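You operate a simulated robot arm through the tools that you are given. There is no shell and no other tool. Be economical: measure what you need, move in short steps, check, and stop when the job is done.

You run a simulated two-armed robot. Do the job below in one go: nothing can be reset, and whatever is moved stays where it is left.

TASK
Put the small carton labelled "tape" from the top of the green table on the white table and the small carton that says "gauze" on the wood table. Put the green carton on the top of the green table away on the upper wood shelf. Lift the blue cap open. Any order will do. Set down upright: small carton, green carton.

Only the result counts: the job must be done as asked and must still hold three seconds after the hand-in. Knocking over, shifting, dropping, spilling or breaking anything else fails it. A push-on lid holds only when it is set on centred and level and pressed home; a screw cap is set on level and turned clockwise until tight.

THE ROBOT
Two 7-joint arms with fingered hands on one trunk, on a base that drives. Base frame: it is fixed to the floor where the robot stands at the start and does not move with it; the origin is under the middle of the robot, x ahead of it, y to its left, z up; the surface under the hand at the start is at about z = 800. Readings come in mm, degrees, newtons and seconds.
The left shoulder is at the start at [70, 162, 1246], the right one opposite. With the tool pointing down near the work surface each hand reaches from about 260 to 800 mm from the robot's upright axis, wherever it stands, measured 20 degrees to its own side. Places, roughly: blue cap [-2600, 4000, 1000]; upper wood shelf (58x20 cm) [-4520, 4180, 1580]; white table [-2400, 4000, 700]; wood table (22x32 cm) [620, 1320, 800]. Payload 4 kg a hand.
Tool frame (each hand has its own): the origin (TCP) lies between the finger pads and is the grasp point; the fingertips stand 26 mm ahead of it; z points along the fingers, y is the line along which they close. The gripper opens to 132 mm. The gripper's body begins 73 mm behind the TCP. The gripper is a hand of 4 fingers: y runs from the thumb to the fingers, the wrist lies at [0, 0, -224] in the tool frame, and closing takes about 1.5 s.
Orientation is that of the tool frame in the base frame, as a unit quaternion [x, y, z, w]. With the fingers straight down and closing along the base's y, the tool's x points along the base's -x, its y along +y and its z along -z.

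THE INTERFACE
- The arms move only by the tool send_rows. It takes "left_targets", "right_targets" or both (then of equal length, played together; a hand with none holds still); each is a list of rows, each a list of 6 numbers: the shift along the tool's x, y, z in mm, then the turn, a rotation vector about the tool's x, y, z in rad. In form: [[x, y, z, ax, ay, az], ...]. A call has 1 to 12 rows; each row is the pose to reach, as a shift and turn from the pose commanded when the call began, along the tool's axes at that moment. "left_jaw" and "right_jaw" are, for a hand that has rows, the opening in per cent of the stroke, from 0 (shut) to 100 (fully open), set as the call begins (left out, the last holds). Rows are played at 5 a second. More than 50 mm and 8.6 degrees between two rows, or a gripper value outside its range, and nothing of the call is played. A pose out of reach is approached as far as the arm can. The call stops where the force on the tool passes 40 N (or 10 N more than at its start, if that is more) or the arm is blocked; 0.2 s more then pass. The fingers move at their own pace (about 45 mm/s each) and stop on an object; they squeeze with about 29 N. The grip force told is the motor's: it shows also when the fingers shut on nothing. Time passes only in rows, and 0.2 s behind the last, so rows that repeat a pose let the fingers close. It gives the time, the measured TCP pose, the force on the tool (base axes), the opening and the grip force at its end, in the units of the frame above (readings bear some noise), with the torque about the TCP (base axes, N m) and any sound that the robot's microphone picked up, and new pictures: "show" is both (left out), scene, wrist or none (wrist: the cameras of the hands that moved).
- Cameras (640 x 400 px; columns grow to the right, rows downward): "scene" is now at [122.4, 29.1, 1456.3]; the picture's right is [0.39, -0.92, 0.00], its down [-0.68, -0.29, -0.67] and it looks along [0.62, 0.26, -0.74] (base axes); focal length 258 px, centre (320, 200). "left" rides on the left gripper at [-73, 6, -94] in its tool frame; the picture's right is [-0.08, -1.00, 0.00], its down [0.78, -0.06, -0.62] and it looks along [0.62, -0.05, 0.79] (tool axes); focal length 230 px, centre (320, 200). "right" rides on the right gripper at [73, 6, -94] in its tool frame; the picture's right is [-0.08, 1.00, 0.00], its down [-0.79, -0.06, -0.62] and it looks along [-0.61, -0.05, 0.79] (tool axes); focal length 230 px, centre (320, 200). There is no depth. A picture from a camera that has moved, and an enlarged one, comes with that camera's place and axes in the base frame and with its lens.
- lift_body(by): slides the trunk up (or, below 0, down) by that many mm; the arms and the scene camera ride with it, the base frame stays. It gives what a move gives, with no picture.
- roll_base(legs): drives the robot by 1 to 6 legs, each [ahead, left, turn to the left] in mm, mm and degrees, along the robot's own axes; the way and the turn of a leg run together, so that a leg with both is an arc; at most 1500 mm and 180 degrees a leg. The arms and the cameras ride along, it lands a little off, and it stops where it bumps. It gives what a move gives, and a new picture of the scene camera.
- move_fingers(finger1, finger2, finger3, thumb_bend, hand): sets how far each is bent, from 0 (flat) to 100 (curled in); at 30 the hand is open as for a grip, at 70 the pads meet at the TCP. One left out holds its place. A second passes; each finger stops where it meets its share of the squeeze, and holds until it gets a number again. A gripper value or a shape takes the hand back. It gives what a move gives, with no picture; readings hold the bend of each and the force on the fingers (four entries, about 0 where the hand has none), thumb and palm.
- hand_shape(shape, hand): the hand has 4 fingers and takes this shape, open, in about a second: jaw (thumb against the fingers, like two jaws); tri (thumb and two fingers); tip (a fingertip pinch); poke (one finger out to press); point (the index stretched); flat (the hand flat); cup (the hand cupped); fist (a fist). The gripper value then closes the fingers along that shape, each until it touches; the sizes above hold for jaw. It gives what a move gives, with no picture.
- turn_head(pan, tilt): turns the head with the scene camera to pan (to the left, within 86 degrees either way) and tilt (down, from -29 to 69), counted from straight ahead of the robot. It gives what a move gives, and a new picture of the scene camera.
- zoom(camera, box): a new picture of the part [left, top, right, bottom] of that camera's present view, enlarged. The clock stands still meanwhile.
- close_job(): hands the job in; it is judged then, once.

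Work in short steps. Places have to be worked out from the pictures, the camera data and where the tool is seen: move nearer, look again, correct. Check each grasp and each placing, and mend what went wrong. You have 165 turns and 260 pictures in all, those below and enlarged ones among them. Open the grippers and draw the arms clear of the work before you hand the job in, unless the task says otherwise; then end with one line.

The tools are called after "Call:" as a command line: name --argument value ..., lists and objects as JSON in quotes. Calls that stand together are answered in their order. send_rows: Moves the arms, as the interface text tells. Its arguments: {"type":"object","properties":{"left_targets":{"type":"array"},"left_jaw":{"type":"number"},"right_targets":{"type":"array"},"right_jaw":{"type":"number"},"show":{"type":"string","enum":["both","scene","wrist","none"]}},"required":[]} The other tools are called the same way: lift_body (by) slides the trunk up or down; hand_shape (shape, hand) gives the hand a shape; move_fingers (finger1, finger2, finger3, thumb_bend, hand) moves the fingers one by one; roll_base (legs) drives the base; turn_head (pan, tilt) turns the head that bears the scene camera; zoom (camera, box) takes an enlarged picture of a part of a camera's view; close_job () hands the job in.

At the start:

```text
time: 0.0
left_eef_pos: [545.0, 392.5, 1177.6]
left_tcp_rot: [0.0, 1.0, 0.0, -0.001]
left_force: [0.1, 0.0, -0.8]
left_ft_torque: [0.01, 0.01, 0.03]
left_finger_gap: 131.5
left_finger_force: 0.1
left_shape: jaw
left_bend: [30.0, 30.0, 30.0, 30.0]
left_finger forces: [0.0, 0.0, 0.0, 0.0, 0.1, 0.0]
right_eef_pos: [638.8, -125.8, 1084.1]
right_tcp_rot: [0.0, 1.0, 0.0, 0.0]
right_force: [-0.1, 0.1, -0.2]
right_ft_torque: [0.02, 0.01, 0.01]
right_finger_gap: 131.8
right_finger_force: 0.1
right_shape: jaw
right_bend: [30.0, 30.0, 30.0, 30.0]
right_finger forces: [0.1, 0.0, 0.0, 0.1, 0.0, 0.1]
trunk travel left (down, up): [-725.0, 215.0]
robot x, y, heading: [-6.1, -1.1, -0.0]
head pan, tilt: [22.9, 47.7]
```

scene: 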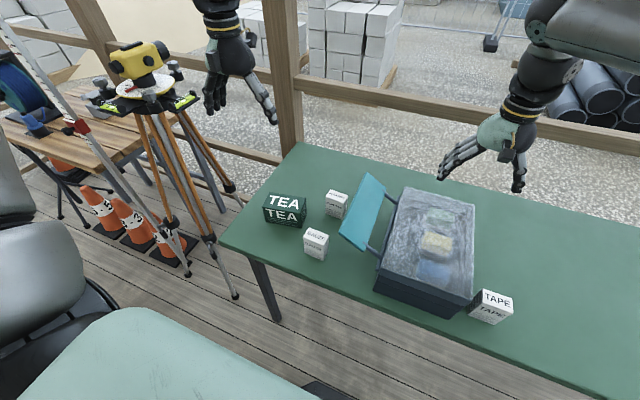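
right: 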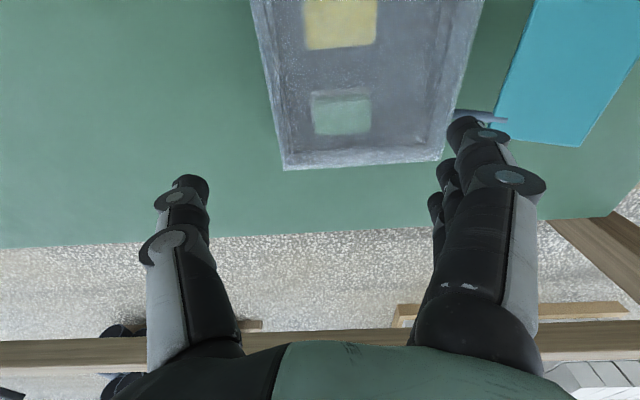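
left: 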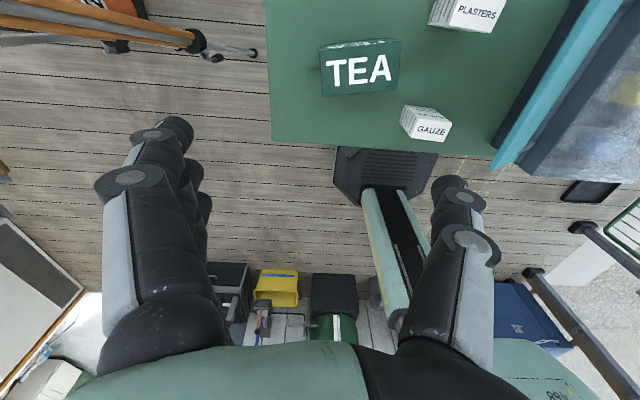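

I'll zoom in on the cartons to judge their size and how they are turned.

Call:
zoom --camera "scene" --box '[240, 160, 400, 260]'

Call:
zoom --camera "scene" --box '[420, 250, 580, 350]'

Call:
turn_head --pan 70 --tilt 25

```text
4.00 times, centred on (320, 210) of scene
camera zoom: at [122.4, 29.1, 1456.3], right [0.39, -0.92, 0.0], down [-0.68, -0.29, -0.67], along [0.62, 0.26, -0.74], focal length 1030 px, centre (320, 160)
```

zoom: 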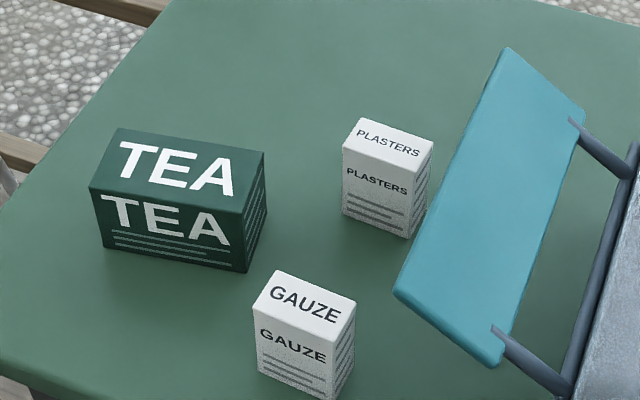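

```text
4.00 times, centred on (500, 300) of scene
camera zoom: at [122.4, 29.1, 1456.3], right [0.39, -0.92, 0.0], down [-0.68, -0.29, -0.67], along [0.62, 0.26, -0.74], focal length 1030 px, centre (-400, -200)
```

zoom: 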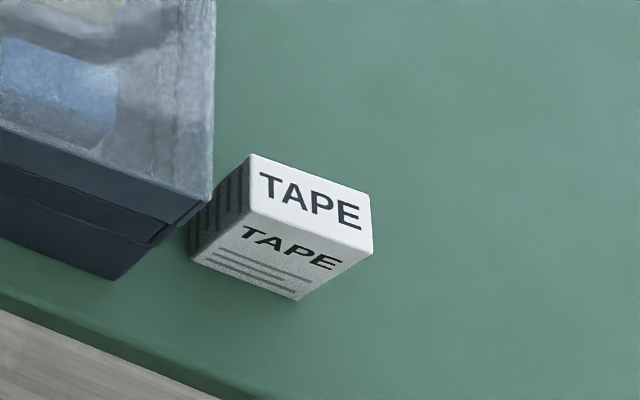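

```text
time: 1.1
left_eef_pos: [543.9, 392.0, 1176.5]
left_tcp_rot: [0.0, 1.0, -0.001, 0.0]
left_force: [-1.4, 0.2, -0.4]
left_ft_torque: [0.03, -0.01, -0.01]
left_finger_gap: 131.9
left_finger_force: 0.2
left_shape: jaw
left_bend: [30.0, 30.0, 30.0, 30.0]
left_finger forces: [0.0, 0.0, 0.1, 0.1, 0.1, 0.1]
right_eef_pos: [639.8, -127.0, 1084.2]
right_tcp_rot: [0.0, 1.0, 0.0, 0.0]
right_force: [-0.3, -0.5, 0.4]
right_ft_torque: [0.04, -0.01, 0.02]
right_finger_gap: 131.8
right_finger_force: 0.0
right_shape: jaw
right_bend: [30.0, 30.0, 30.0, 30.0]
right_finger forces: [0.0, 0.0, 0.0, 0.1, 0.1, 0.0]
trunk travel left (down, up): [-725.0, 215.0]
robot x, y, heading: [-2.6, 4.7, 0.2]
head pan, tilt: [70.0, 25.0]
camera scene: at [81.2, 84.8, 1490.6], right [0.94, -0.34, 0.0], down [-0.15, -0.4, -0.91], along [0.31, 0.85, -0.42], focal length 258 px, centre (320, 200)
```

scene: 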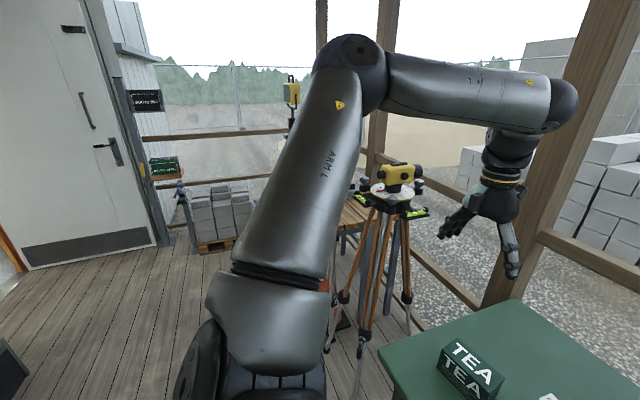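

The tape carton looks axis-aligned, about 62 mm in y and 36 mm in x, centred near (481, -251) with its top at about 880. It sits close to the toolbox, so I move the right hand above it, turned 90° to close along x.

Call:
send_rows --right_targets '[[14, -11, 4, 0, 0, 0.143], [29, -23, 8, 0, 0, 0.286], [43, -34, 12, 0, 0, 0.428], [57, -45, 16, 0, 0, 0.571], [72, -57, 20, 0, 0, 0.714], [86, -68, 24, 0, 0, 0.857], [100, -80, 28, 0, 0, 1.0], [115, -91, 32, 0, 0, 1.142], [129, -102, 36, 0, 0, 1.285], [143, -114, 40, 0, 0, 1.428], [158, -125, 44, 0, 0, 1.571], [158, -125, 44, 0, 0, 1.571]]' --show "wrist"

Call:
turn_head --pan 0 --tilt 50

```text
time: 3.8
left_eef_pos: [542.9, 393.0, 1177.5]
left_tcp_rot: [0.0, 1.0, 0.0, -0.001]
left_force: [-0.1, 0.3, -0.6]
left_ft_torque: [-0.01, 0.01, -0.02]
left_finger_gap: 131.9
left_finger_force: 0.0
left_shape: jaw
left_bend: [30.0, 30.0, 30.0, 30.0]
left_finger forces: [0.0, 0.0, 0.1, 0.0, 0.1, 0.0]
right_eef_pos: [481.1, -251.6, 1038.9]
right_tcp_rot: [0.708, 0.706, -0.001, 0.0]
right_force: [0.6, -0.1, 0.0]
right_ft_torque: [-0.04, -0.02, 0.0]
right_finger_gap: 131.7
right_finger_force: 0.1
right_shape: jaw
right_bend: [30.0, 30.0, 30.0, 30.0]
right_finger forces: [0.1, 0.0, 0.0, 0.0, 0.0, 0.0]
trunk travel left (down, up): [-725.0, 215.0]
robot x, y, heading: [-0.1, -1.0, 0.1]
head pan, tilt: [70.0, 25.0]
camera right: at [487.7, -179.1, 1133.6], right [1.0, -0.08, 0.0], down [-0.06, -0.78, 0.62], along [-0.05, -0.62, -0.79], focal length 230 px, centre (320, 200)
```

right: 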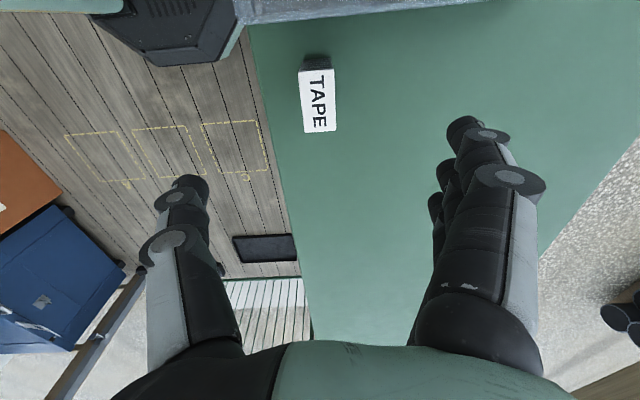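

```text
time: 5.2
left_eef_pos: [543.4, 393.2, 1177.0]
left_tcp_rot: [0.0, 1.0, 0.001, 0.0]
left_force: [0.5, -0.5, -0.1]
left_ft_torque: [-0.02, -0.01, -0.01]
left_finger_gap: 131.7
left_finger_force: 0.0
left_shape: jaw
left_bend: [30.0, 30.0, 30.0, 30.0]
left_finger forces: [0.0, 0.0, 0.0, 0.0, 0.0, 0.1]
right_eef_pos: [480.5, -250.8, 1040.3]
right_tcp_rot: [0.707, 0.707, 0.0, -0.001]
right_force: [-0.8, -0.1, -0.4]
right_ft_torque: [0.01, 0.01, 0.01]
right_finger_gap: 131.6
right_finger_force: 0.0
right_shape: jaw
right_bend: [30.0, 30.0, 30.0, 30.0]
right_finger forces: [0.0, 0.2, 0.0, 0.0, 0.1, 0.1]
trunk travel left (down, up): [-725.0, 215.0]
robot x, y, heading: [-0.7, -1.4, -0.1]
head pan, tilt: [0.0, 50.0]
camera scene: at [126.5, -1.8, 1453.1], right [0.0, -1.0, 0.0], down [-0.77, 0.0, -0.64], along [0.64, 0.0, -0.77], focal length 258 px, centre (320, 200)
```

scene: 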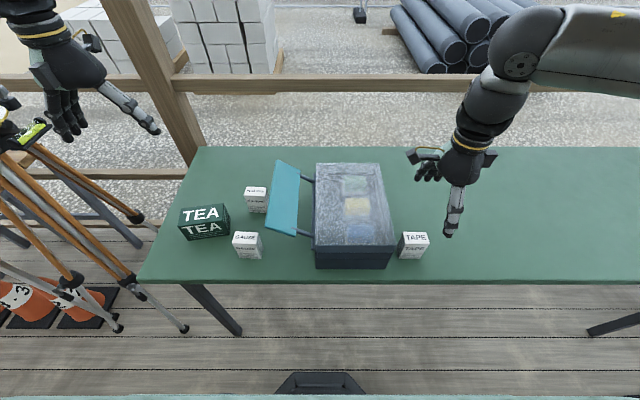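

The wrist view puts the tape carton's top at about (482, -250), right under the TCP. I lower to z≈848.

Call:
send_rows --right_targets '[[-2, 1, 40, 0, 0, 0], [-3, 1, 80, 0, 0, 0], [-3, 1, 120, 0, 0, 0], [-3, 1, 160, 0, 0, 0], [-3, 1, 192, 0, 0, 0], [-3, 1, 192, 0, 0, 0]]' --show "both"

```text
time: 6.6
left_eef_pos: [544.2, 392.8, 1178.4]
left_tcp_rot: [-0.001, 1.0, -0.001, 0.0]
left_force: [0.3, 0.2, -0.4]
left_ft_torque: [0.0, -0.02, -0.01]
left_finger_gap: 131.9
left_finger_force: 0.1
left_shape: jaw
left_bend: [30.0, 30.0, 30.0, 30.0]
left_finger forces: [0.1, 0.0, 0.0, 0.0, 0.0, 0.1]
right_eef_pos: [482.9, -254.9, 848.8]
right_tcp_rot: [0.707, 0.707, -0.001, 0.0]
right_force: [-0.1, -0.2, -0.9]
right_ft_torque: [0.0, 0.02, 0.04]
right_finger_gap: 131.9
right_finger_force: 0.0
right_shape: jaw
right_bend: [30.0, 30.0, 30.0, 30.0]
right_finger forces: [0.0, 0.1, 0.1, 0.1, 0.0, 0.0]
trunk travel left (down, up): [-725.0, 215.0]
robot x, y, heading: [-3.0, 1.1, -0.1]
head pan, tilt: [0.0, 50.0]
camera scene: at [126.1, -1.5, 1453.1], right [0.0, -1.0, 0.0], down [-0.77, 0.0, -0.64], along [0.64, 0.0, -0.77], focal length 258 px, centre (320, 200)
camera right: at [487.9, -182.5, 942.1], right [1.0, -0.08, 0.0], down [-0.06, -0.78, 0.62], along [-0.05, -0.62, -0.79], focal length 230 px, centre (320, 200)
```

scene: 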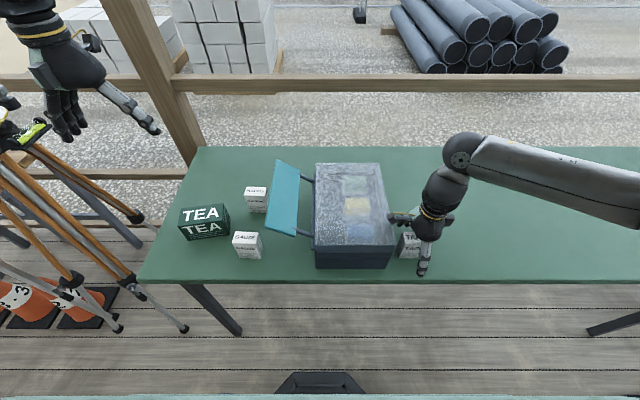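
right: 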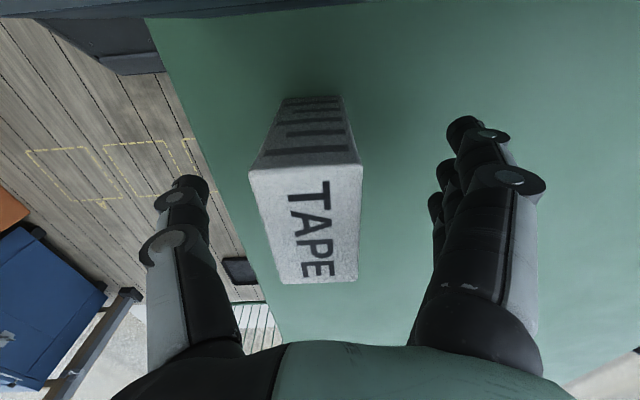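

The carton sits between the fingers, so I close.

Call:
send_rows --right_targets '[[0, 0, 0, 0, 0, 0], [0, 0, 0, 0, 0, 0], [0, 0, 0, 0, 0, 0], [0, 0, 0, 0, 0, 0], [0, 0, 0, 0, 0, 0], [0, 0, 0, 0, 0, 0], [0, 0, 0, 0, 0, 0], [0, 0, 0, 0, 0, 0], [0, 0, 0, 0, 0, 0]]' --right_jaw 0 --show "wrist"

```text
time: 8.6
left_eef_pos: [543.3, 393.1, 1177.0]
left_tcp_rot: [0.001, 1.0, 0.0, 0.0]
left_force: [0.8, 0.4, -0.4]
left_ft_torque: [0.0, 0.02, 0.01]
left_finger_gap: 131.8
left_finger_force: 0.1
left_shape: jaw
left_bend: [30.0, 30.0, 30.0, 30.0]
left_finger forces: [0.1, 0.1, 0.0, 0.0, 0.0, 0.1]
right_eef_pos: [482.1, -254.2, 848.8]
right_tcp_rot: [0.707, 0.707, 0.0, -0.001]
right_force: [-0.6, 0.1, -0.5]
right_ft_torque: [0.0, -0.04, 0.02]
right_finger_gap: 30.6
right_finger_force: 28.8
right_shape: jaw
right_bend: [73.0, 73.0, 73.0, 70.0]
right_finger forces: [8.8, 8.7, 8.7, 0.0, 26.2, 0.1]
trunk travel left (down, up): [-725.0, 215.0]
robot x, y, heading: [-2.3, -1.1, 0.0]
head pan, tilt: [0.0, 50.0]
camera right: at [488.1, -182.5, 942.3], right [1.0, -0.08, 0.0], down [-0.06, -0.78, 0.62], along [-0.05, -0.62, -0.79], focal length 230 px, centre (320, 200)
```

right: 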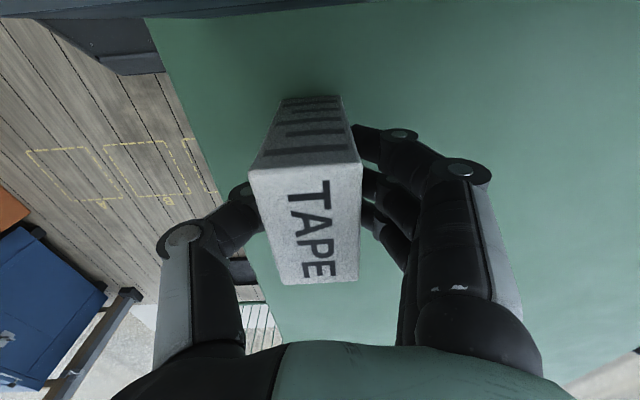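

The tape carton is held. I lift it while the left hand goes above the gauze carton, near (481, 195), turned 90°.

Call:
send_rows --left_targets '[[6, -18, 13, 0, 0, -0.143], [11, -36, 25, 0, 0, -0.286], [17, -53, 37, 0, 0, -0.428], [23, -71, 50, 0, 0, -0.571], [29, -89, 62, 0, 0, -0.714], [34, -107, 75, 0, 0, -0.857], [40, -124, 87, 0, 0, -1.0], [46, -142, 100, 0, 0, -1.142], [51, -160, 112, 0, 0, -1.285], [57, -178, 125, 0, 0, -1.428], [63, -196, 137, 0, 0, -1.571], [63, -196, 137, 0, 0, -1.571]]' --right_targets '[[0, 0, -20, 0, 0, 0], [0, 0, -40, 0, 0, 0], [0, 0, -60, 0, 0, 0], [0, 0, -80, 0, 0, 0], [0, 0, -100, 0, 0, 0], [0, 0, -120, 0, 0, 0], [0, 0, -140, 0, 0, 0], [0, 0, -160, 0, 0, 0], [0, 0, -180, 0, 0, 0], [0, 0, -200, 0, 0, 0], [0, 0, -220, 0, 0, 0], [0, 0, -220, 0, 0, 0]]' --left_jaw 75 --show "both"

```text
time: 11.2
left_eef_pos: [480.7, 197.1, 1039.7]
left_tcp_rot: [0.708, -0.706, 0.0, 0.0]
left_force: [0.5, 0.4, 0.5]
left_ft_torque: [0.02, -0.02, 0.01]
left_finger_gap: 99.3
left_finger_force: 0.1
left_shape: jaw
left_bend: [63.0, 63.0, 63.0, 60.0]
left_finger forces: [0.1, 0.1, 0.0, 0.0, 0.0, 0.0]
right_eef_pos: [482.9, -255.0, 1068.5]
right_tcp_rot: [0.707, 0.707, 0.0, 0.0]
right_force: [0.1, -0.2, -0.5]
right_ft_torque: [0.0, -0.01, 0.01]
right_finger_gap: 30.2
right_finger_force: 29.1
right_shape: jaw
right_bend: [73.0, 73.0, 73.0, 70.0]
right_finger forces: [8.8, 8.6, 8.8, 0.1, 26.2, 0.1]
trunk travel left (down, up): [-725.0, 215.0]
robot x, y, heading: [-1.3, -1.6, 0.1]
head pan, tilt: [0.0, 50.0]
camera scene: at [126.5, -1.9, 1453.1], right [0.0, -1.0, 0.0], down [-0.77, 0.0, -0.64], along [0.64, 0.0, -0.77], focal length 258 px, centre (320, 200)
camera right: at [488.8, -182.8, 1162.6], right [1.0, -0.08, 0.0], down [-0.06, -0.78, 0.62], along [-0.05, -0.61, -0.79], focal length 230 px, centre (320, 200)
camera left: at [475.7, 270.6, 1134.0], right [1.0, 0.08, 0.0], down [0.06, -0.78, 0.62], along [0.05, -0.61, -0.79], focal length 230 px, centre (320, 200)
```

scene: 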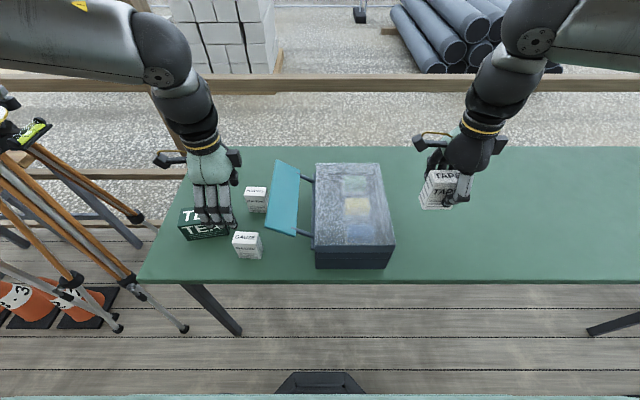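
right: 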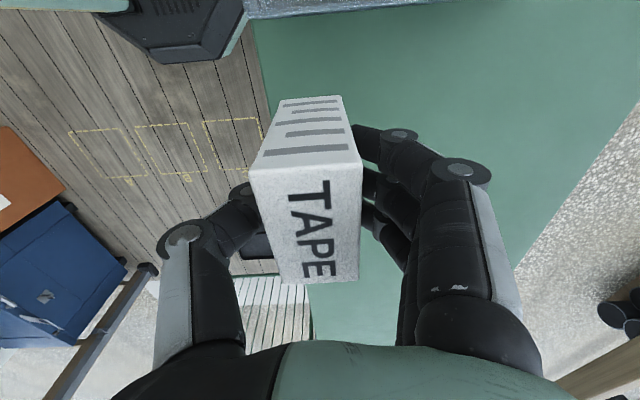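
left: 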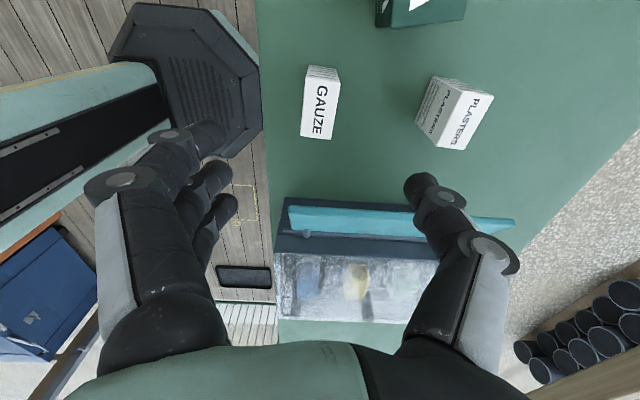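

The gauze carton is centred under the left TCP at (482, 198), so I descend and grip.

Call:
send_rows --left_targets '[[0, -1, 40, 0, 0, 0], [0, -1, 80, 0, 0, 0], [0, -1, 120, 0, 0, 0], [0, -1, 160, 0, 0, 0], [0, -1, 191, 0, 0, 0], [0, -1, 191, 0, 0, 0]]' --show "wrist"

Call:
send_rows --left_targets '[[0, 0, 0, 0, 0, 0], [0, 0, 0, 0, 0, 0], [0, 0, 0, 0, 0, 0], [0, 0, 0, 0, 0, 0], [0, 0, 0, 0, 0, 0], [0, 0, 0, 0, 0, 0], [0, 0, 0, 0, 0, 0], [0, 0, 0, 0, 0, 0]]' --left_jaw 0 --show "wrist"

```text
time: 12.6
left_eef_pos: [470.4, 216.5, 867.5]
left_tcp_rot: [0.707, -0.707, 0.001, 0.0]
left_force: [-0.4, -0.5, -0.1]
left_ft_torque: [0.01, -0.02, -0.01]
left_finger_gap: 99.4
left_finger_force: 0.2
left_shape: jaw
left_bend: [63.0, 63.0, 63.0, 60.0]
left_finger forces: [0.0, 0.0, 0.0, 0.0, 0.0, 0.0]
left hand out of reach, approached as far as the arm can: row 4, 5, 6
right_eef_pos: [482.6, -254.8, 1068.3]
right_tcp_rot: [0.707, 0.707, -0.001, -0.001]
right_force: [0.2, -0.5, -0.9]
right_ft_torque: [0.0, 0.01, 0.0]
right_finger_gap: 30.1
right_finger_force: 28.9
right_shape: jaw
right_bend: [73.0, 73.0, 73.0, 70.0]
right_finger forces: [8.9, 8.7, 8.7, 0.1, 26.2, 0.0]
trunk travel left (down, up): [-725.0, 215.0]
robot x, y, heading: [-4.4, 2.9, 0.1]
head pan, tilt: [0.0, 50.0]
camera left: at [465.6, 290.5, 961.0], right [1.0, 0.08, 0.0], down [0.06, -0.78, 0.62], along [0.05, -0.62, -0.79], focal length 230 px, centre (320, 200)
```

left: 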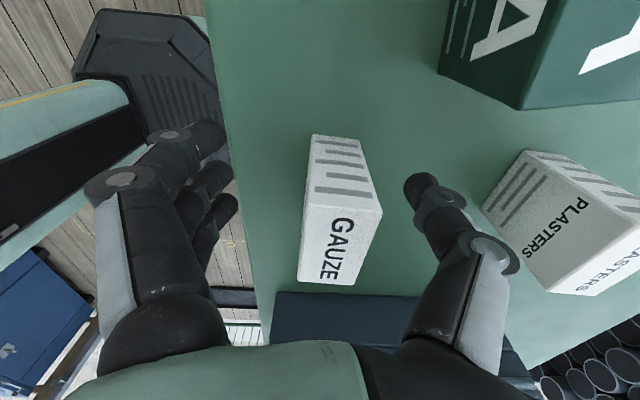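

```text
time: 14.4
left_eef_pos: [470.4, 217.1, 868.0]
left_tcp_rot: [-0.707, 0.707, -0.001, -0.001]
left_force: [-0.1, 0.3, -0.2]
left_ft_torque: [-0.02, 0.02, 0.01]
left_finger_gap: 21.5
left_finger_force: 28.9
left_shape: jaw
left_bend: [68.0, 73.0, 73.0, 71.0]
left_finger forces: [0.1, 12.8, 11.6, 0.1, 24.6, 0.0]
right_eef_pos: [481.8, -254.0, 1068.0]
right_tcp_rot: [0.707, 0.707, 0.0, -0.001]
right_force: [-0.8, 0.3, -1.4]
right_ft_torque: [0.01, -0.01, 0.03]
right_finger_gap: 30.3
right_finger_force: 29.3
right_shape: jaw
right_bend: [73.0, 73.0, 73.0, 70.0]
right_finger forces: [8.8, 8.7, 8.7, 0.0, 26.1, 0.0]
trunk travel left (down, up): [-725.0, 215.0]
robot x, y, heading: [-0.9, 0.2, 0.3]
head pan, tilt: [0.0, 50.0]
camera left: at [465.4, 290.6, 961.4], right [1.0, 0.08, 0.0], down [0.06, -0.78, 0.62], along [0.05, -0.62, -0.79], focal length 230 px, centre (320, 200)
```

left: 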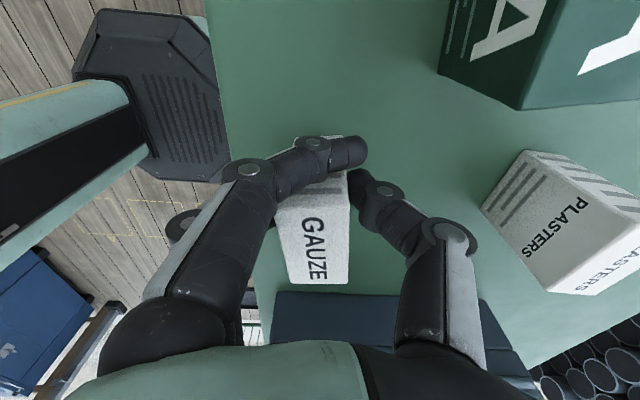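

The left arm was at its reach limit, 20 mm off in y, and one finger missed the carton. I open, rise, and lower the trunk to try again.

Call:
send_rows --left_targets '[[0, 0, 0, 0, 0, 0], [0, 0, 0, 0, 0, 0], [0, 0, 0, 0, 0, 0], [0, 0, 0, 0, 0, 0], [0, 0, 0, 0, 0, 0], [0, 0, -45, 0, 0, 0], [0, 0, -90, 0, 0, 0], [0, 0, -130, 0, 0, 0], [0, 0, -170, 0, 0, 0], [0, 0, -170, 0, 0, 0]]' --left_jaw 75 --show "wrist"

Call:
lift_body --by -100

```text
time: 16.6
left_eef_pos: [470.3, 215.8, 1037.3]
left_tcp_rot: [0.707, -0.707, 0.0, 0.0]
left_force: [0.3, 0.2, -0.3]
left_ft_torque: [0.01, 0.01, 0.01]
left_finger_gap: 98.9
left_finger_force: 0.0
left_shape: jaw
left_bend: [64.0, 64.0, 64.0, 60.0]
left_finger forces: [0.0, 0.0, 0.0, 0.0, 0.1, 0.0]
right_eef_pos: [484.4, -254.9, 1068.9]
right_tcp_rot: [0.707, 0.707, -0.001, -0.001]
right_force: [-0.2, -1.1, -0.8]
right_ft_torque: [0.0, -0.01, -0.01]
right_finger_gap: 30.2
right_finger_force: 28.8
right_shape: jaw
right_bend: [73.0, 73.0, 73.0, 70.0]
right_finger forces: [8.8, 8.8, 8.7, 0.0, 26.2, 0.0]
trunk travel left (down, up): [-725.0, 215.0]
robot x, y, heading: [0.9, 0.4, 0.0]
head pan, tilt: [0.0, 50.0]
camera left: at [466.0, 288.8, 1130.7], right [1.0, 0.08, 0.0], down [0.06, -0.78, 0.62], along [0.05, -0.61, -0.79], focal length 230 px, centre (320, 200)
```

left: 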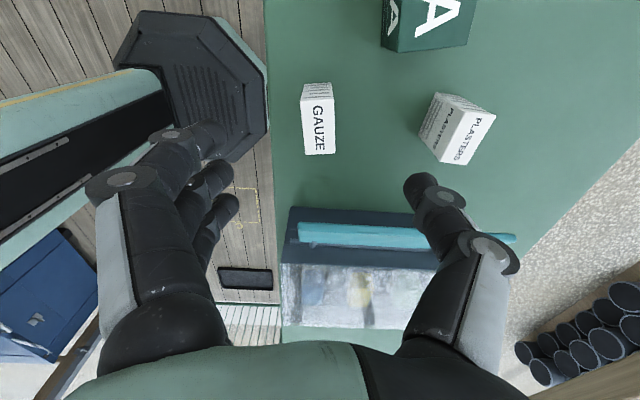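

```text
time: 17.9
left_eef_pos: [469.5, 215.1, 936.7]
left_tcp_rot: [0.707, -0.707, 0.0, 0.0]
left_force: [0.1, -0.8, -0.1]
left_ft_torque: [0.02, 0.01, -0.03]
left_finger_gap: 98.6
left_finger_force: 0.1
left_shape: jaw
left_bend: [64.0, 64.0, 64.0, 60.0]
left_finger forces: [0.1, 0.1, 0.0, 0.0, 0.1, 0.0]
right_eef_pos: [482.5, -256.1, 969.4]
right_tcp_rot: [0.708, 0.707, 0.0, 0.001]
right_force: [0.9, 0.0, -0.2]
right_ft_torque: [-0.03, -0.02, -0.01]
right_finger_gap: 30.3
right_finger_force: 29.0
right_shape: jaw
right_bend: [73.0, 73.0, 73.0, 70.0]
right_finger forces: [8.7, 8.7, 8.8, 0.1, 26.2, 0.0]
trunk travel left (down, up): [-625.0, 315.0]
robot x, y, heading: [-0.2, 4.1, -0.1]
head pan, tilt: [0.0, 50.0]
```

The gauze carton now stands at about (474, 196). I shift over it first, then descend.

Call:
send_rows --left_targets '[[19, -4, 0, 0, 0, 0], [19, -4, 0, 0, 0, 0], [19, -4, 40, 0, 0, 0], [19, -4, 80, 0, 0, 0], [19, -4, 88, 0, 0, 0], [19, -4, 88, 0, 0, 0]]' --show "wrist"

```text
time: 19.3
left_eef_pos: [474.5, 196.1, 848.5]
left_tcp_rot: [0.707, -0.707, 0.0, 0.001]
left_force: [-0.2, -0.1, -0.3]
left_ft_torque: [0.04, -0.02, -0.01]
left_finger_gap: 98.7
left_finger_force: 0.0
left_shape: jaw
left_bend: [64.0, 64.0, 64.0, 60.0]
left_finger forces: [0.0, 0.1, 0.1, 0.0, 0.1, 0.1]
right_eef_pos: [484.3, -254.8, 968.7]
right_tcp_rot: [0.707, 0.707, -0.001, -0.002]
right_force: [0.2, -0.5, 0.2]
right_ft_torque: [0.01, 0.01, -0.01]
right_finger_gap: 30.4
right_finger_force: 29.4
right_shape: jaw
right_bend: [73.0, 73.0, 73.0, 70.0]
right_finger forces: [8.8, 8.8, 8.6, 0.0, 26.2, 0.0]
trunk travel left (down, up): [-625.0, 315.0]
robot x, y, heading: [-0.8, -0.7, 0.3]
head pan, tilt: [0.0, 50.0]
camera left: at [470.1, 270.0, 942.1], right [1.0, 0.08, 0.0], down [0.06, -0.78, 0.62], along [0.05, -0.61, -0.79], focal length 230 px, centre (320, 200)
```

left: 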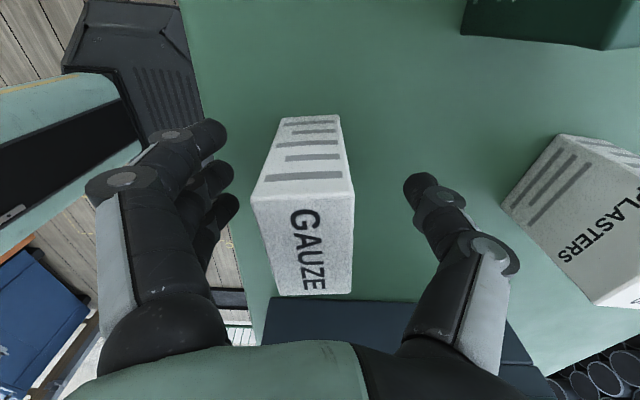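

Well centred now, so I close on it.

Call:
send_rows --left_targets '[[0, 0, 0, 0, 0, 0], [0, 0, 0, 0, 0, 0], [0, 0, 0, 0, 0, 0], [0, 0, 0, 0, 0, 0], [0, 0, 0, 0, 0, 0], [0, 0, 0, 0, 0, 0], [0, 0, 0, 0, 0, 0], [0, 0, -10, 0, 0, 0]]' --left_jaw 0 --show "wrist"

```text
time: 21.1
left_eef_pos: [473.7, 196.4, 859.3]
left_tcp_rot: [-0.707, 0.707, 0.0, 0.0]
left_force: [-0.5, -0.1, -0.4]
left_ft_torque: [-0.05, -0.01, -0.04]
left_finger_gap: 30.5
left_finger_force: 29.7
left_shape: jaw
left_bend: [73.0, 73.0, 73.0, 70.0]
left_finger forces: [8.6, 8.7, 8.8, 0.0, 26.0, 0.0]
right_eef_pos: [482.1, -254.3, 969.8]
right_tcp_rot: [0.707, 0.708, -0.001, 0.0]
right_force: [-0.5, 0.9, -0.7]
right_ft_torque: [-0.02, -0.04, 0.0]
right_finger_gap: 30.2
right_finger_force: 29.1
right_shape: jaw
right_bend: [73.0, 73.0, 73.0, 70.0]
right_finger forces: [8.8, 8.7, 8.6, 0.0, 26.2, 0.1]
trunk travel left (down, up): [-625.0, 315.0]
robot x, y, heading: [0.4, -0.7, -0.0]
head pan, tilt: [0.0, 50.0]
camera left: at [469.2, 269.6, 952.7], right [1.0, 0.08, 0.0], down [0.06, -0.78, 0.62], along [0.05, -0.61, -0.79], focal length 230 px, centre (320, 200)
```

left: 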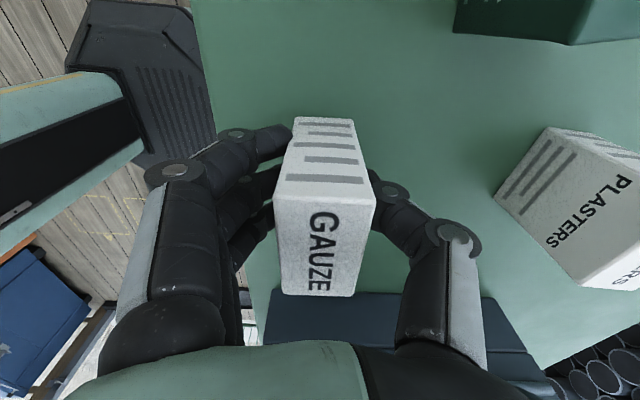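

Gauze is gripped by all three fingers and the thumb. I lift it and raise the trunk, then look left.

Call:
send_rows --left_targets '[[0, 0, -40, 0, 0, 0], [0, 0, -80, 0, 0, 0], [0, 0, -110, 0, 0, 0], [0, 0, -110, 0, 0, 0]]' --show "none"

Call:
lift_body --by 150

Call:
turn_head --pan 50 --tilt 40

Call:
turn_head --pan 86 --tilt 30

```text
time: 22.1
left_eef_pos: [473.1, 197.2, 969.2]
left_tcp_rot: [0.708, -0.707, -0.002, 0.001]
left_force: [-0.7, -1.0, -0.7]
left_ft_torque: [0.0, -0.03, -0.02]
left_finger_gap: 30.5
left_finger_force: 28.7
left_shape: jaw
left_bend: [73.0, 73.0, 73.0, 70.0]
left_finger forces: [8.6, 8.6, 8.8, 0.0, 26.1, 0.0]
right_eef_pos: [482.3, -255.1, 968.2]
right_tcp_rot: [0.707, 0.707, -0.001, -0.001]
right_force: [-0.1, -0.2, -1.3]
right_ft_torque: [0.0, -0.02, 0.02]
right_finger_gap: 30.2
right_finger_force: 28.8
right_shape: jaw
right_bend: [73.0, 73.0, 73.0, 70.0]
right_finger forces: [8.8, 8.7, 8.6, 0.1, 26.1, 0.0]
trunk travel left (down, up): [-625.0, 315.0]
robot x, y, heading: [-0.3, 0.5, -0.0]
head pan, tilt: [0.0, 50.0]
```

```text
time: 23.8
left_eef_pos: [474.3, 195.9, 1119.1]
left_tcp_rot: [0.707, -0.707, 0.0, 0.0]
left_force: [-0.6, -0.7, 0.5]
left_ft_torque: [0.01, -0.01, -0.02]
left_finger_gap: 30.4
left_finger_force: 29.0
left_shape: jaw
left_bend: [73.0, 73.0, 73.0, 70.0]
left_finger forces: [8.6, 8.8, 8.9, 0.0, 26.1, 0.1]
right_eef_pos: [482.8, -254.0, 1118.5]
right_tcp_rot: [0.708, 0.707, -0.001, 0.0]
right_force: [0.2, -0.2, -0.2]
right_ft_torque: [0.01, 0.02, -0.03]
right_finger_gap: 30.2
right_finger_force: 28.9
right_shape: jaw
right_bend: [73.0, 73.0, 73.0, 70.0]
right_finger forces: [8.8, 8.8, 8.7, 0.0, 26.2, 0.0]
trunk travel left (down, up): [-775.0, 165.0]
robot x, y, heading: [2.0, 1.1, -0.1]
head pan, tilt: [0.0, 50.0]
```

```text
time: 25.0
left_eef_pos: [474.0, 197.7, 1118.0]
left_tcp_rot: [0.707, -0.707, 0.0, 0.0]
left_force: [-1.2, 0.1, -0.5]
left_ft_torque: [0.04, 0.02, -0.02]
left_finger_gap: 30.2
left_finger_force: 29.1
left_shape: jaw
left_bend: [73.0, 73.0, 73.0, 70.0]
left_finger forces: [8.6, 8.6, 8.8, 0.0, 26.1, 0.0]
right_eef_pos: [483.4, -255.0, 1118.6]
right_tcp_rot: [0.707, 0.707, 0.0, -0.001]
right_force: [-0.1, 0.1, -0.7]
right_ft_torque: [0.03, -0.01, -0.04]
right_finger_gap: 30.3
right_finger_force: 28.7
right_shape: jaw
right_bend: [73.0, 73.0, 73.0, 70.0]
right_finger forces: [8.8, 8.7, 8.7, 0.1, 26.2, 0.0]
trunk travel left (down, up): [-775.0, 165.0]
robot x, y, heading: [0.3, -3.1, 0.1]
head pan, tilt: [50.0, 40.0]
camera scene: at [104.4, 63.2, 1517.3], right [0.77, -0.64, 0.0], down [-0.41, -0.49, -0.77], along [0.49, 0.59, -0.64], focal length 258 px, centre (320, 200)
```

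scene: 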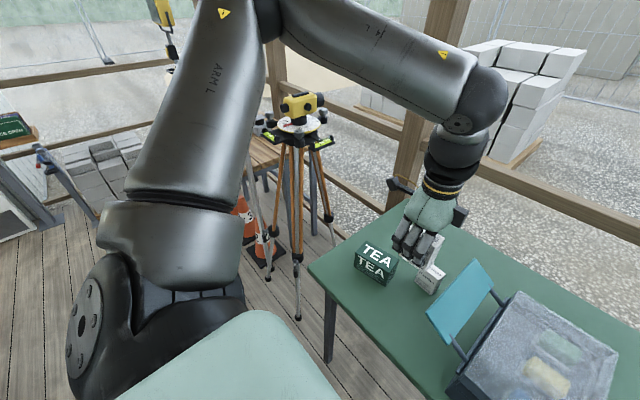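

```text
time: 26.0
left_eef_pos: [473.9, 196.5, 1118.9]
left_tcp_rot: [-0.707, 0.708, 0.0, 0.0]
left_force: [0.3, 0.3, -0.1]
left_ft_torque: [-0.02, -0.03, -0.03]
left_finger_gap: 30.4
left_finger_force: 28.6
left_shape: jaw
left_bend: [73.0, 73.0, 73.0, 70.0]
left_finger forces: [8.6, 8.7, 8.8, 0.0, 26.1, 0.1]
right_eef_pos: [482.4, -255.5, 1118.9]
right_tcp_rot: [0.707, 0.707, 0.0, 0.0]
right_force: [0.1, 0.2, 0.0]
right_ft_torque: [-0.02, 0.0, 0.02]
right_finger_gap: 30.2
right_finger_force: 29.2
right_shape: jaw
right_bend: [73.0, 73.0, 73.0, 70.0]
right_finger forces: [8.8, 8.6, 8.7, 0.1, 26.2, 0.0]
trunk travel left (down, up): [-775.0, 165.0]
robot x, y, heading: [3.6, 3.6, 0.2]
head pan, tilt: [85.9, 30.0]
camera scene: at [56.1, 88.4, 1532.6], right [1.0, -0.07, 0.0], down [-0.04, -0.5, -0.87], along [0.06, 0.86, -0.5], focal length 258 px, centre (320, 200)
```

scene: 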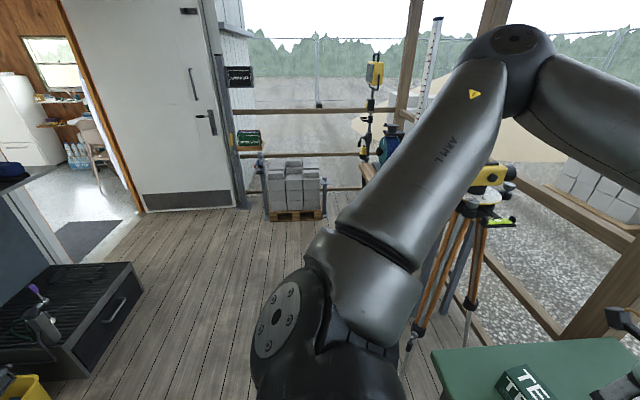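

The floor to the left is clear and the tripod feet are at x>450. I back off 300 mm and drive left towards the wood table.

Call:
roll_base --legs '[[-300, 0, 0], [0, 1150, 0]]'

Call:
turn_head --pan 5 --tilt 40

```text
time: 33.6
left_eef_pos: [179.7, 1357.0, 1117.9]
left_tcp_rot: [0.708, -0.706, 0.0, -0.001]
left_force: [0.0, -0.2, -0.7]
left_ft_torque: [0.0, -0.02, 0.03]
left_finger_gap: 30.5
left_finger_force: 29.1
left_shape: jaw
left_bend: [73.0, 73.0, 73.0, 70.0]
left_finger forces: [8.6, 8.6, 8.8, 0.1, 26.1, 0.0]
right_eef_pos: [187.3, 906.2, 1119.3]
right_tcp_rot: [0.707, 0.707, 0.0, 0.0]
right_force: [0.7, 0.2, 0.6]
right_ft_torque: [-0.02, 0.0, 0.0]
right_finger_gap: 30.2
right_finger_force: 29.3
right_shape: jaw
right_bend: [73.0, 73.0, 73.0, 70.0]
right_finger forces: [8.8, 8.7, 8.7, 0.1, 26.2, 0.0]
trunk travel left (down, up): [-775.0, 165.0]
robot x, y, heading: [-293.4, 1159.4, 0.0]
head pan, tilt: [85.9, 30.0]
camera scene: at [-238.7, 1248.7, 1532.7], right [1.0, -0.07, 0.0], down [-0.04, -0.5, -0.87], along [0.06, 0.86, -0.5], focal length 258 px, centre (320, 200)
```

scene: 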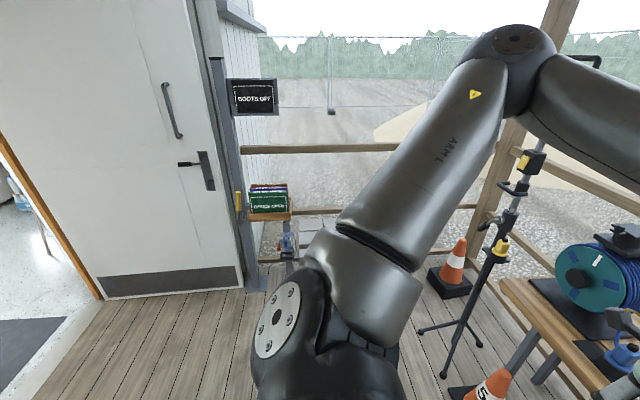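

```text
time: 35.1
left_eef_pos: [179.3, 1357.1, 1118.9]
left_tcp_rot: [0.708, -0.707, 0.0, 0.0]
left_force: [0.4, 0.9, -1.2]
left_ft_torque: [0.02, 0.0, -0.05]
left_finger_gap: 30.2
left_finger_force: 29.4
left_shape: jaw
left_bend: [73.0, 73.0, 73.0, 70.0]
left_finger forces: [8.7, 8.7, 8.9, 0.1, 26.1, 0.0]
right_eef_pos: [187.2, 905.9, 1118.2]
right_tcp_rot: [0.707, 0.707, 0.0, 0.0]
right_force: [-0.1, -0.1, 0.4]
right_ft_torque: [0.0, -0.04, -0.01]
right_finger_gap: 30.2
right_finger_force: 28.8
right_shape: jaw
right_bend: [73.0, 73.0, 73.0, 70.0]
right_finger forces: [8.8, 8.8, 8.6, 0.0, 26.2, 0.0]
trunk travel left (down, up): [-775.0, 165.0]
robot x, y, heading: [-296.7, 1159.6, 0.1]
head pan, tilt: [5.0, 40.0]
camera scene: at [-160.4, 1166.5, 1517.3], right [0.09, -1.0, 0.0], down [-0.64, -0.06, -0.77], along [0.76, 0.07, -0.64], focal length 258 px, centre (320, 200)
```

scene: 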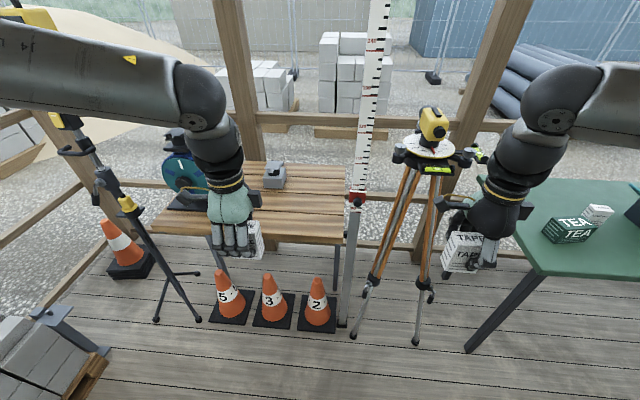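

The free part of the wood table is visible around (600, 1310), with its front edge near x=458. The staff and tripod stay clear of the right hand if I drive 260 ahead.

Call:
roll_base --legs '[[260, 10, 0]]'

Call:
lift_body --by -140

Call:
zoom --camera "left" --box '[0, 0, 640, 400]'

```text
time: 37.0
left_eef_pos: [438.2, 1367.0, 1118.9]
left_tcp_rot: [0.707, -0.707, 0.0, 0.0]
left_force: [-0.5, 0.1, -0.7]
left_ft_torque: [-0.01, -0.02, -0.02]
left_finger_gap: 30.7
left_finger_force: 28.6
left_shape: jaw
left_bend: [73.0, 73.0, 73.0, 70.0]
left_finger forces: [8.6, 8.7, 8.8, 0.0, 26.2, 0.1]
right_eef_pos: [446.8, 917.5, 1118.4]
right_tcp_rot: [0.707, 0.707, 0.0, 0.0]
right_force: [0.5, 0.3, 0.2]
right_ft_torque: [0.01, -0.01, -0.03]
right_finger_gap: 30.3
right_finger_force: 29.0
right_shape: jaw
right_bend: [73.0, 73.0, 73.0, 70.0]
right_finger forces: [8.8, 8.7, 8.7, 0.1, 26.2, 0.0]
trunk travel left (down, up): [-775.0, 165.0]
robot x, y, heading: [-32.9, 1173.7, 0.0]
head pan, tilt: [5.0, 40.0]
camera scene: at [98.9, 1176.5, 1517.5], right [0.09, -1.0, 0.0], down [-0.64, -0.06, -0.77], along [0.76, 0.07, -0.64], focal length 258 px, centre (320, 200)
```

scene: 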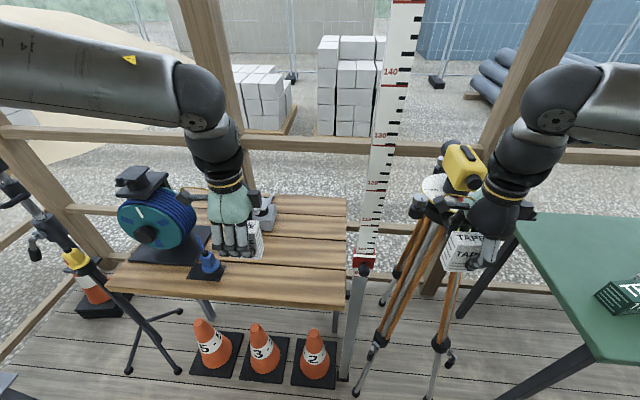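

```text
time: 38.7
left_eef_pos: [439.4, 1369.2, 979.2]
left_tcp_rot: [0.708, -0.706, 0.0, 0.0]
left_force: [0.2, -0.5, 0.0]
left_ft_torque: [-0.02, 0.01, -0.01]
left_finger_gap: 30.3
left_finger_force: 28.9
left_shape: jaw
left_bend: [73.0, 73.0, 73.0, 70.0]
left_finger forces: [8.5, 8.7, 8.8, 0.0, 26.1, 0.0]
right_eef_pos: [449.4, 916.0, 979.2]
right_tcp_rot: [0.707, 0.707, 0.0, -0.001]
right_force: [0.1, 0.1, -0.4]
right_ft_torque: [0.05, 0.01, 0.0]
right_finger_gap: 30.1
right_finger_force: 29.0
right_shape: jaw
right_bend: [73.0, 73.0, 73.0, 70.0]
right_finger forces: [8.8, 8.6, 8.7, 0.1, 26.2, 0.0]
trunk travel left (down, up): [-635.0, 305.0]
robot x, y, heading: [-30.8, 1171.8, 0.1]
head pan, tilt: [5.0, 40.0]
```

```text
1.00 times, centred on (320, 200) of left (not enlarged: the box is as wide or as high as the picture)
camera zoom: at [435.2, 1441.4, 1072.6], right [1.0, 0.08, 0.0], down [0.06, -0.78, 0.62], along [0.05, -0.61, -0.79], focal length 230 px, centre (320, 200)
```

zoom: 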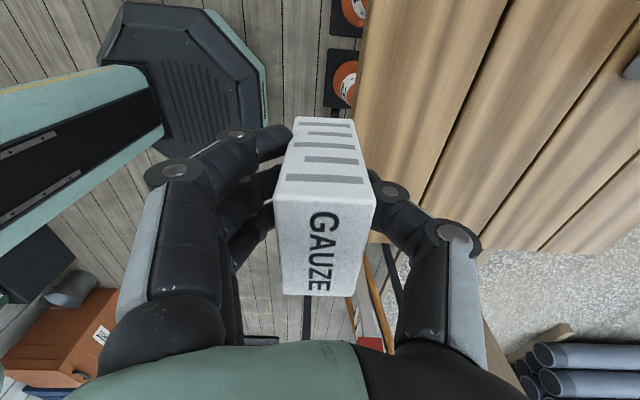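

The tabletop runs from about x=490, y≥1170. I move the gauze carton over (605, 1300), staying high.

Call:
send_rows --left_targets '[[14, -42, 0, 0, 0, 0], [34, -83, 0, 0, 0, 0], [52, -125, 0, 0, 0, 0], [69, -166, 0, 0, 0, 0], [69, -166, 0, 0, 0, 0], [69, -166, 40, 0, 0, 0], [69, -166, 80, 0, 0, 0], [69, -166, 110, 0, 0, 0], [69, -166, 110, 0, 0, 0]]' --show "both"

```text
time: 40.7
left_eef_pos: [525.5, 1378.2, 909.1]
left_tcp_rot: [0.708, -0.706, 0.001, 0.001]
left_force: [0.6, 0.3, -1.2]
left_ft_torque: [0.04, 0.01, 0.02]
left_finger_gap: 30.2
left_finger_force: 28.9
left_shape: jaw
left_bend: [73.0, 73.0, 73.0, 70.0]
left_finger forces: [8.5, 8.7, 8.8, 0.0, 26.1, 0.0]
left hand out of reach, approached as far as the arm can: row 2, 3, 4, 5, 6, 7, 8, 9
right_eef_pos: [449.2, 916.9, 977.8]
right_tcp_rot: [0.707, 0.707, 0.0, -0.001]
right_force: [0.1, -0.4, -0.8]
right_ft_torque: [0.02, -0.02, -0.02]
right_finger_gap: 30.1
right_finger_force: 29.2
right_shape: jaw
right_bend: [73.0, 73.0, 73.0, 70.0]
right_finger forces: [8.8, 8.7, 8.7, 0.0, 26.2, 0.1]
trunk travel left (down, up): [-635.0, 305.0]
robot x, y, heading: [-31.3, 1172.2, 0.1]
head pan, tilt: [5.0, 40.0]
camera scene: at [100.9, 1176.5, 1377.2], right [0.09, -1.0, 0.0], down [-0.64, -0.06, -0.77], along [0.76, 0.07, -0.64], focal length 258 px, centre (320, 200)
camera left: at [520.5, 1452.0, 1002.2], right [1.0, 0.08, 0.0], down [0.06, -0.78, 0.62], along [0.05, -0.62, -0.79], focal length 230 px, centre (320, 200)
```

scene: 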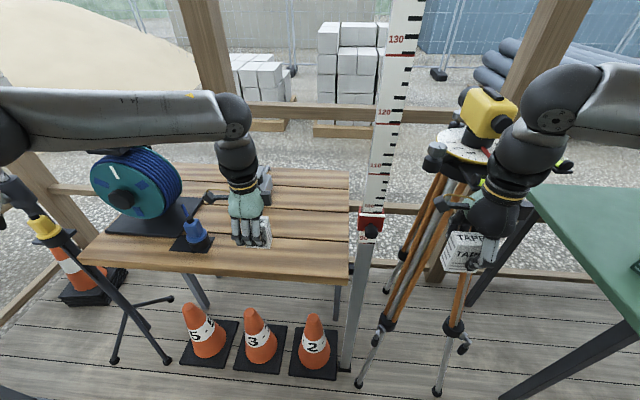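
left: 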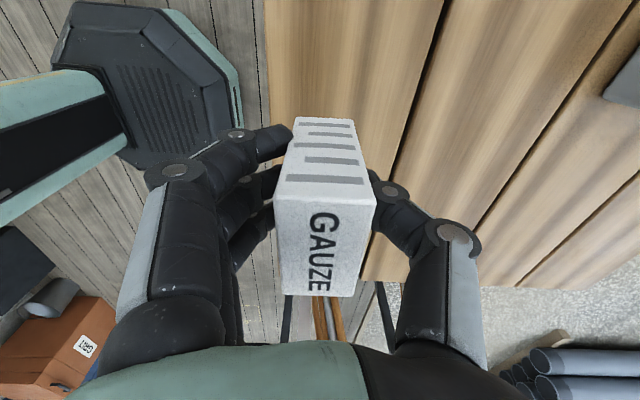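

This wrist branch is at its reach limit. The spot (605, 1378) is still on the table, so I drive 80 ahead and lower the trunk a little.

Call:
roll_base --legs '[[85, -30, 0]]'

Call:
lift_body --by -50

Call:
zoom --camera "left" --box '[0, 0, 640, 400]'

```text
time: 41.6
left_eef_pos: [566.4, 1362.8, 910.3]
left_tcp_rot: [0.707, -0.707, 0.002, -0.001]
left_force: [0.5, -0.7, 0.0]
left_ft_torque: [0.01, 0.03, -0.01]
left_finger_gap: 30.5
left_finger_force: 28.9
left_shape: jaw
left_bend: [73.0, 73.0, 73.0, 70.0]
left_finger forces: [8.5, 8.6, 8.8, 0.0, 26.1, 0.1]
right_eef_pos: [478.9, 904.6, 979.9]
right_tcp_rot: [0.703, 0.711, -0.008, -0.007]
right_force: [-15.5, 3.8, 6.4]
right_ft_torque: [-0.34, -1.65, 0.01]
right_finger_gap: 30.2
right_finger_force: 29.5
right_shape: jaw
right_bend: [73.0, 73.0, 73.0, 70.0]
right_finger forces: [9.0, 8.8, 8.9, 0.0, 26.9, 16.0]
trunk travel left (down, up): [-635.0, 305.0]
robot x, y, heading: [8.6, 1156.1, 0.1]
head pan, tilt: [5.0, 40.0]
stopped in leg 1: the force on the tool passed its limit at 141 N (the readings are from after the stop); the commanded pose is now the measured one
camera scene: at [139.7, 1162.3, 1377.6], right [0.09, -1.0, 0.0], down [-0.64, -0.06, -0.77], along [0.76, 0.07, -0.64], focal length 258 px, centre (320, 200)
```

scene: 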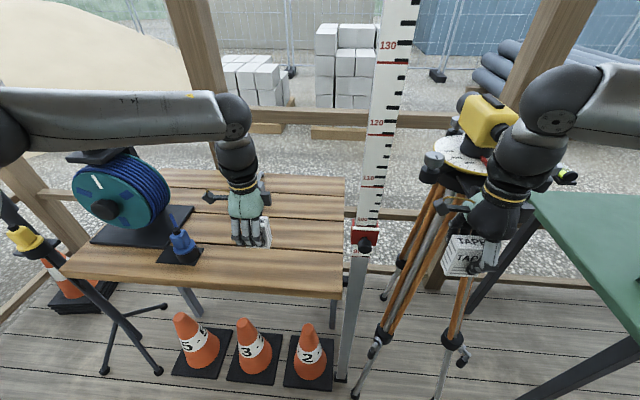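

```text
time: 42.0
left_eef_pos: [564.9, 1364.0, 900.2]
left_tcp_rot: [0.708, -0.707, 0.003, -0.002]
left_force: [-0.4, 0.6, -0.7]
left_ft_torque: [-0.02, 0.0, 0.03]
left_finger_gap: 30.0
left_finger_force: 28.5
left_shape: jaw
left_bend: [73.0, 73.0, 73.0, 70.0]
left_finger forces: [8.6, 8.6, 8.8, 0.1, 26.1, 0.0]
right_eef_pos: [480.6, 904.2, 975.9]
right_tcp_rot: [0.704, 0.71, -0.004, -0.003]
right_force: [-19.4, 1.7, 17.4]
right_ft_torque: [-0.15, -2.63, 0.01]
right_finger_gap: 30.2
right_finger_force: 29.1
right_shape: jaw
right_bend: [73.0, 73.0, 73.0, 70.0]
right_finger forces: [9.0, 8.8, 8.9, 0.0, 26.9, 27.5]
trunk travel left (down, up): [-625.0, 315.0]
robot x, y, heading: [11.0, 1153.0, -0.1]
head pan, tilt: [5.0, 40.0]
stopped: the force on the tool passed its limit at 50 N (the readings are from after the stop); the commanded pose is now the measured one
```

```text
1.00 times, centred on (320, 200) of left (not enlarged: the box is as wide or as high as the picture)
camera zoom: at [559.7, 1436.7, 993.8], right [1.0, 0.08, 0.0], down [0.06, -0.78, 0.62], along [0.05, -0.62, -0.79], focal length 230 px, centre (320, 200)
```

zoom: 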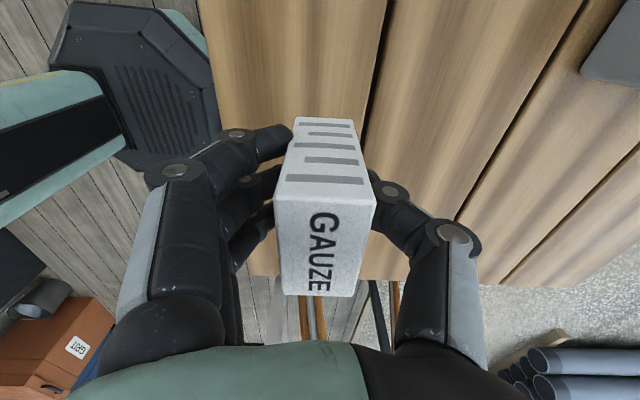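

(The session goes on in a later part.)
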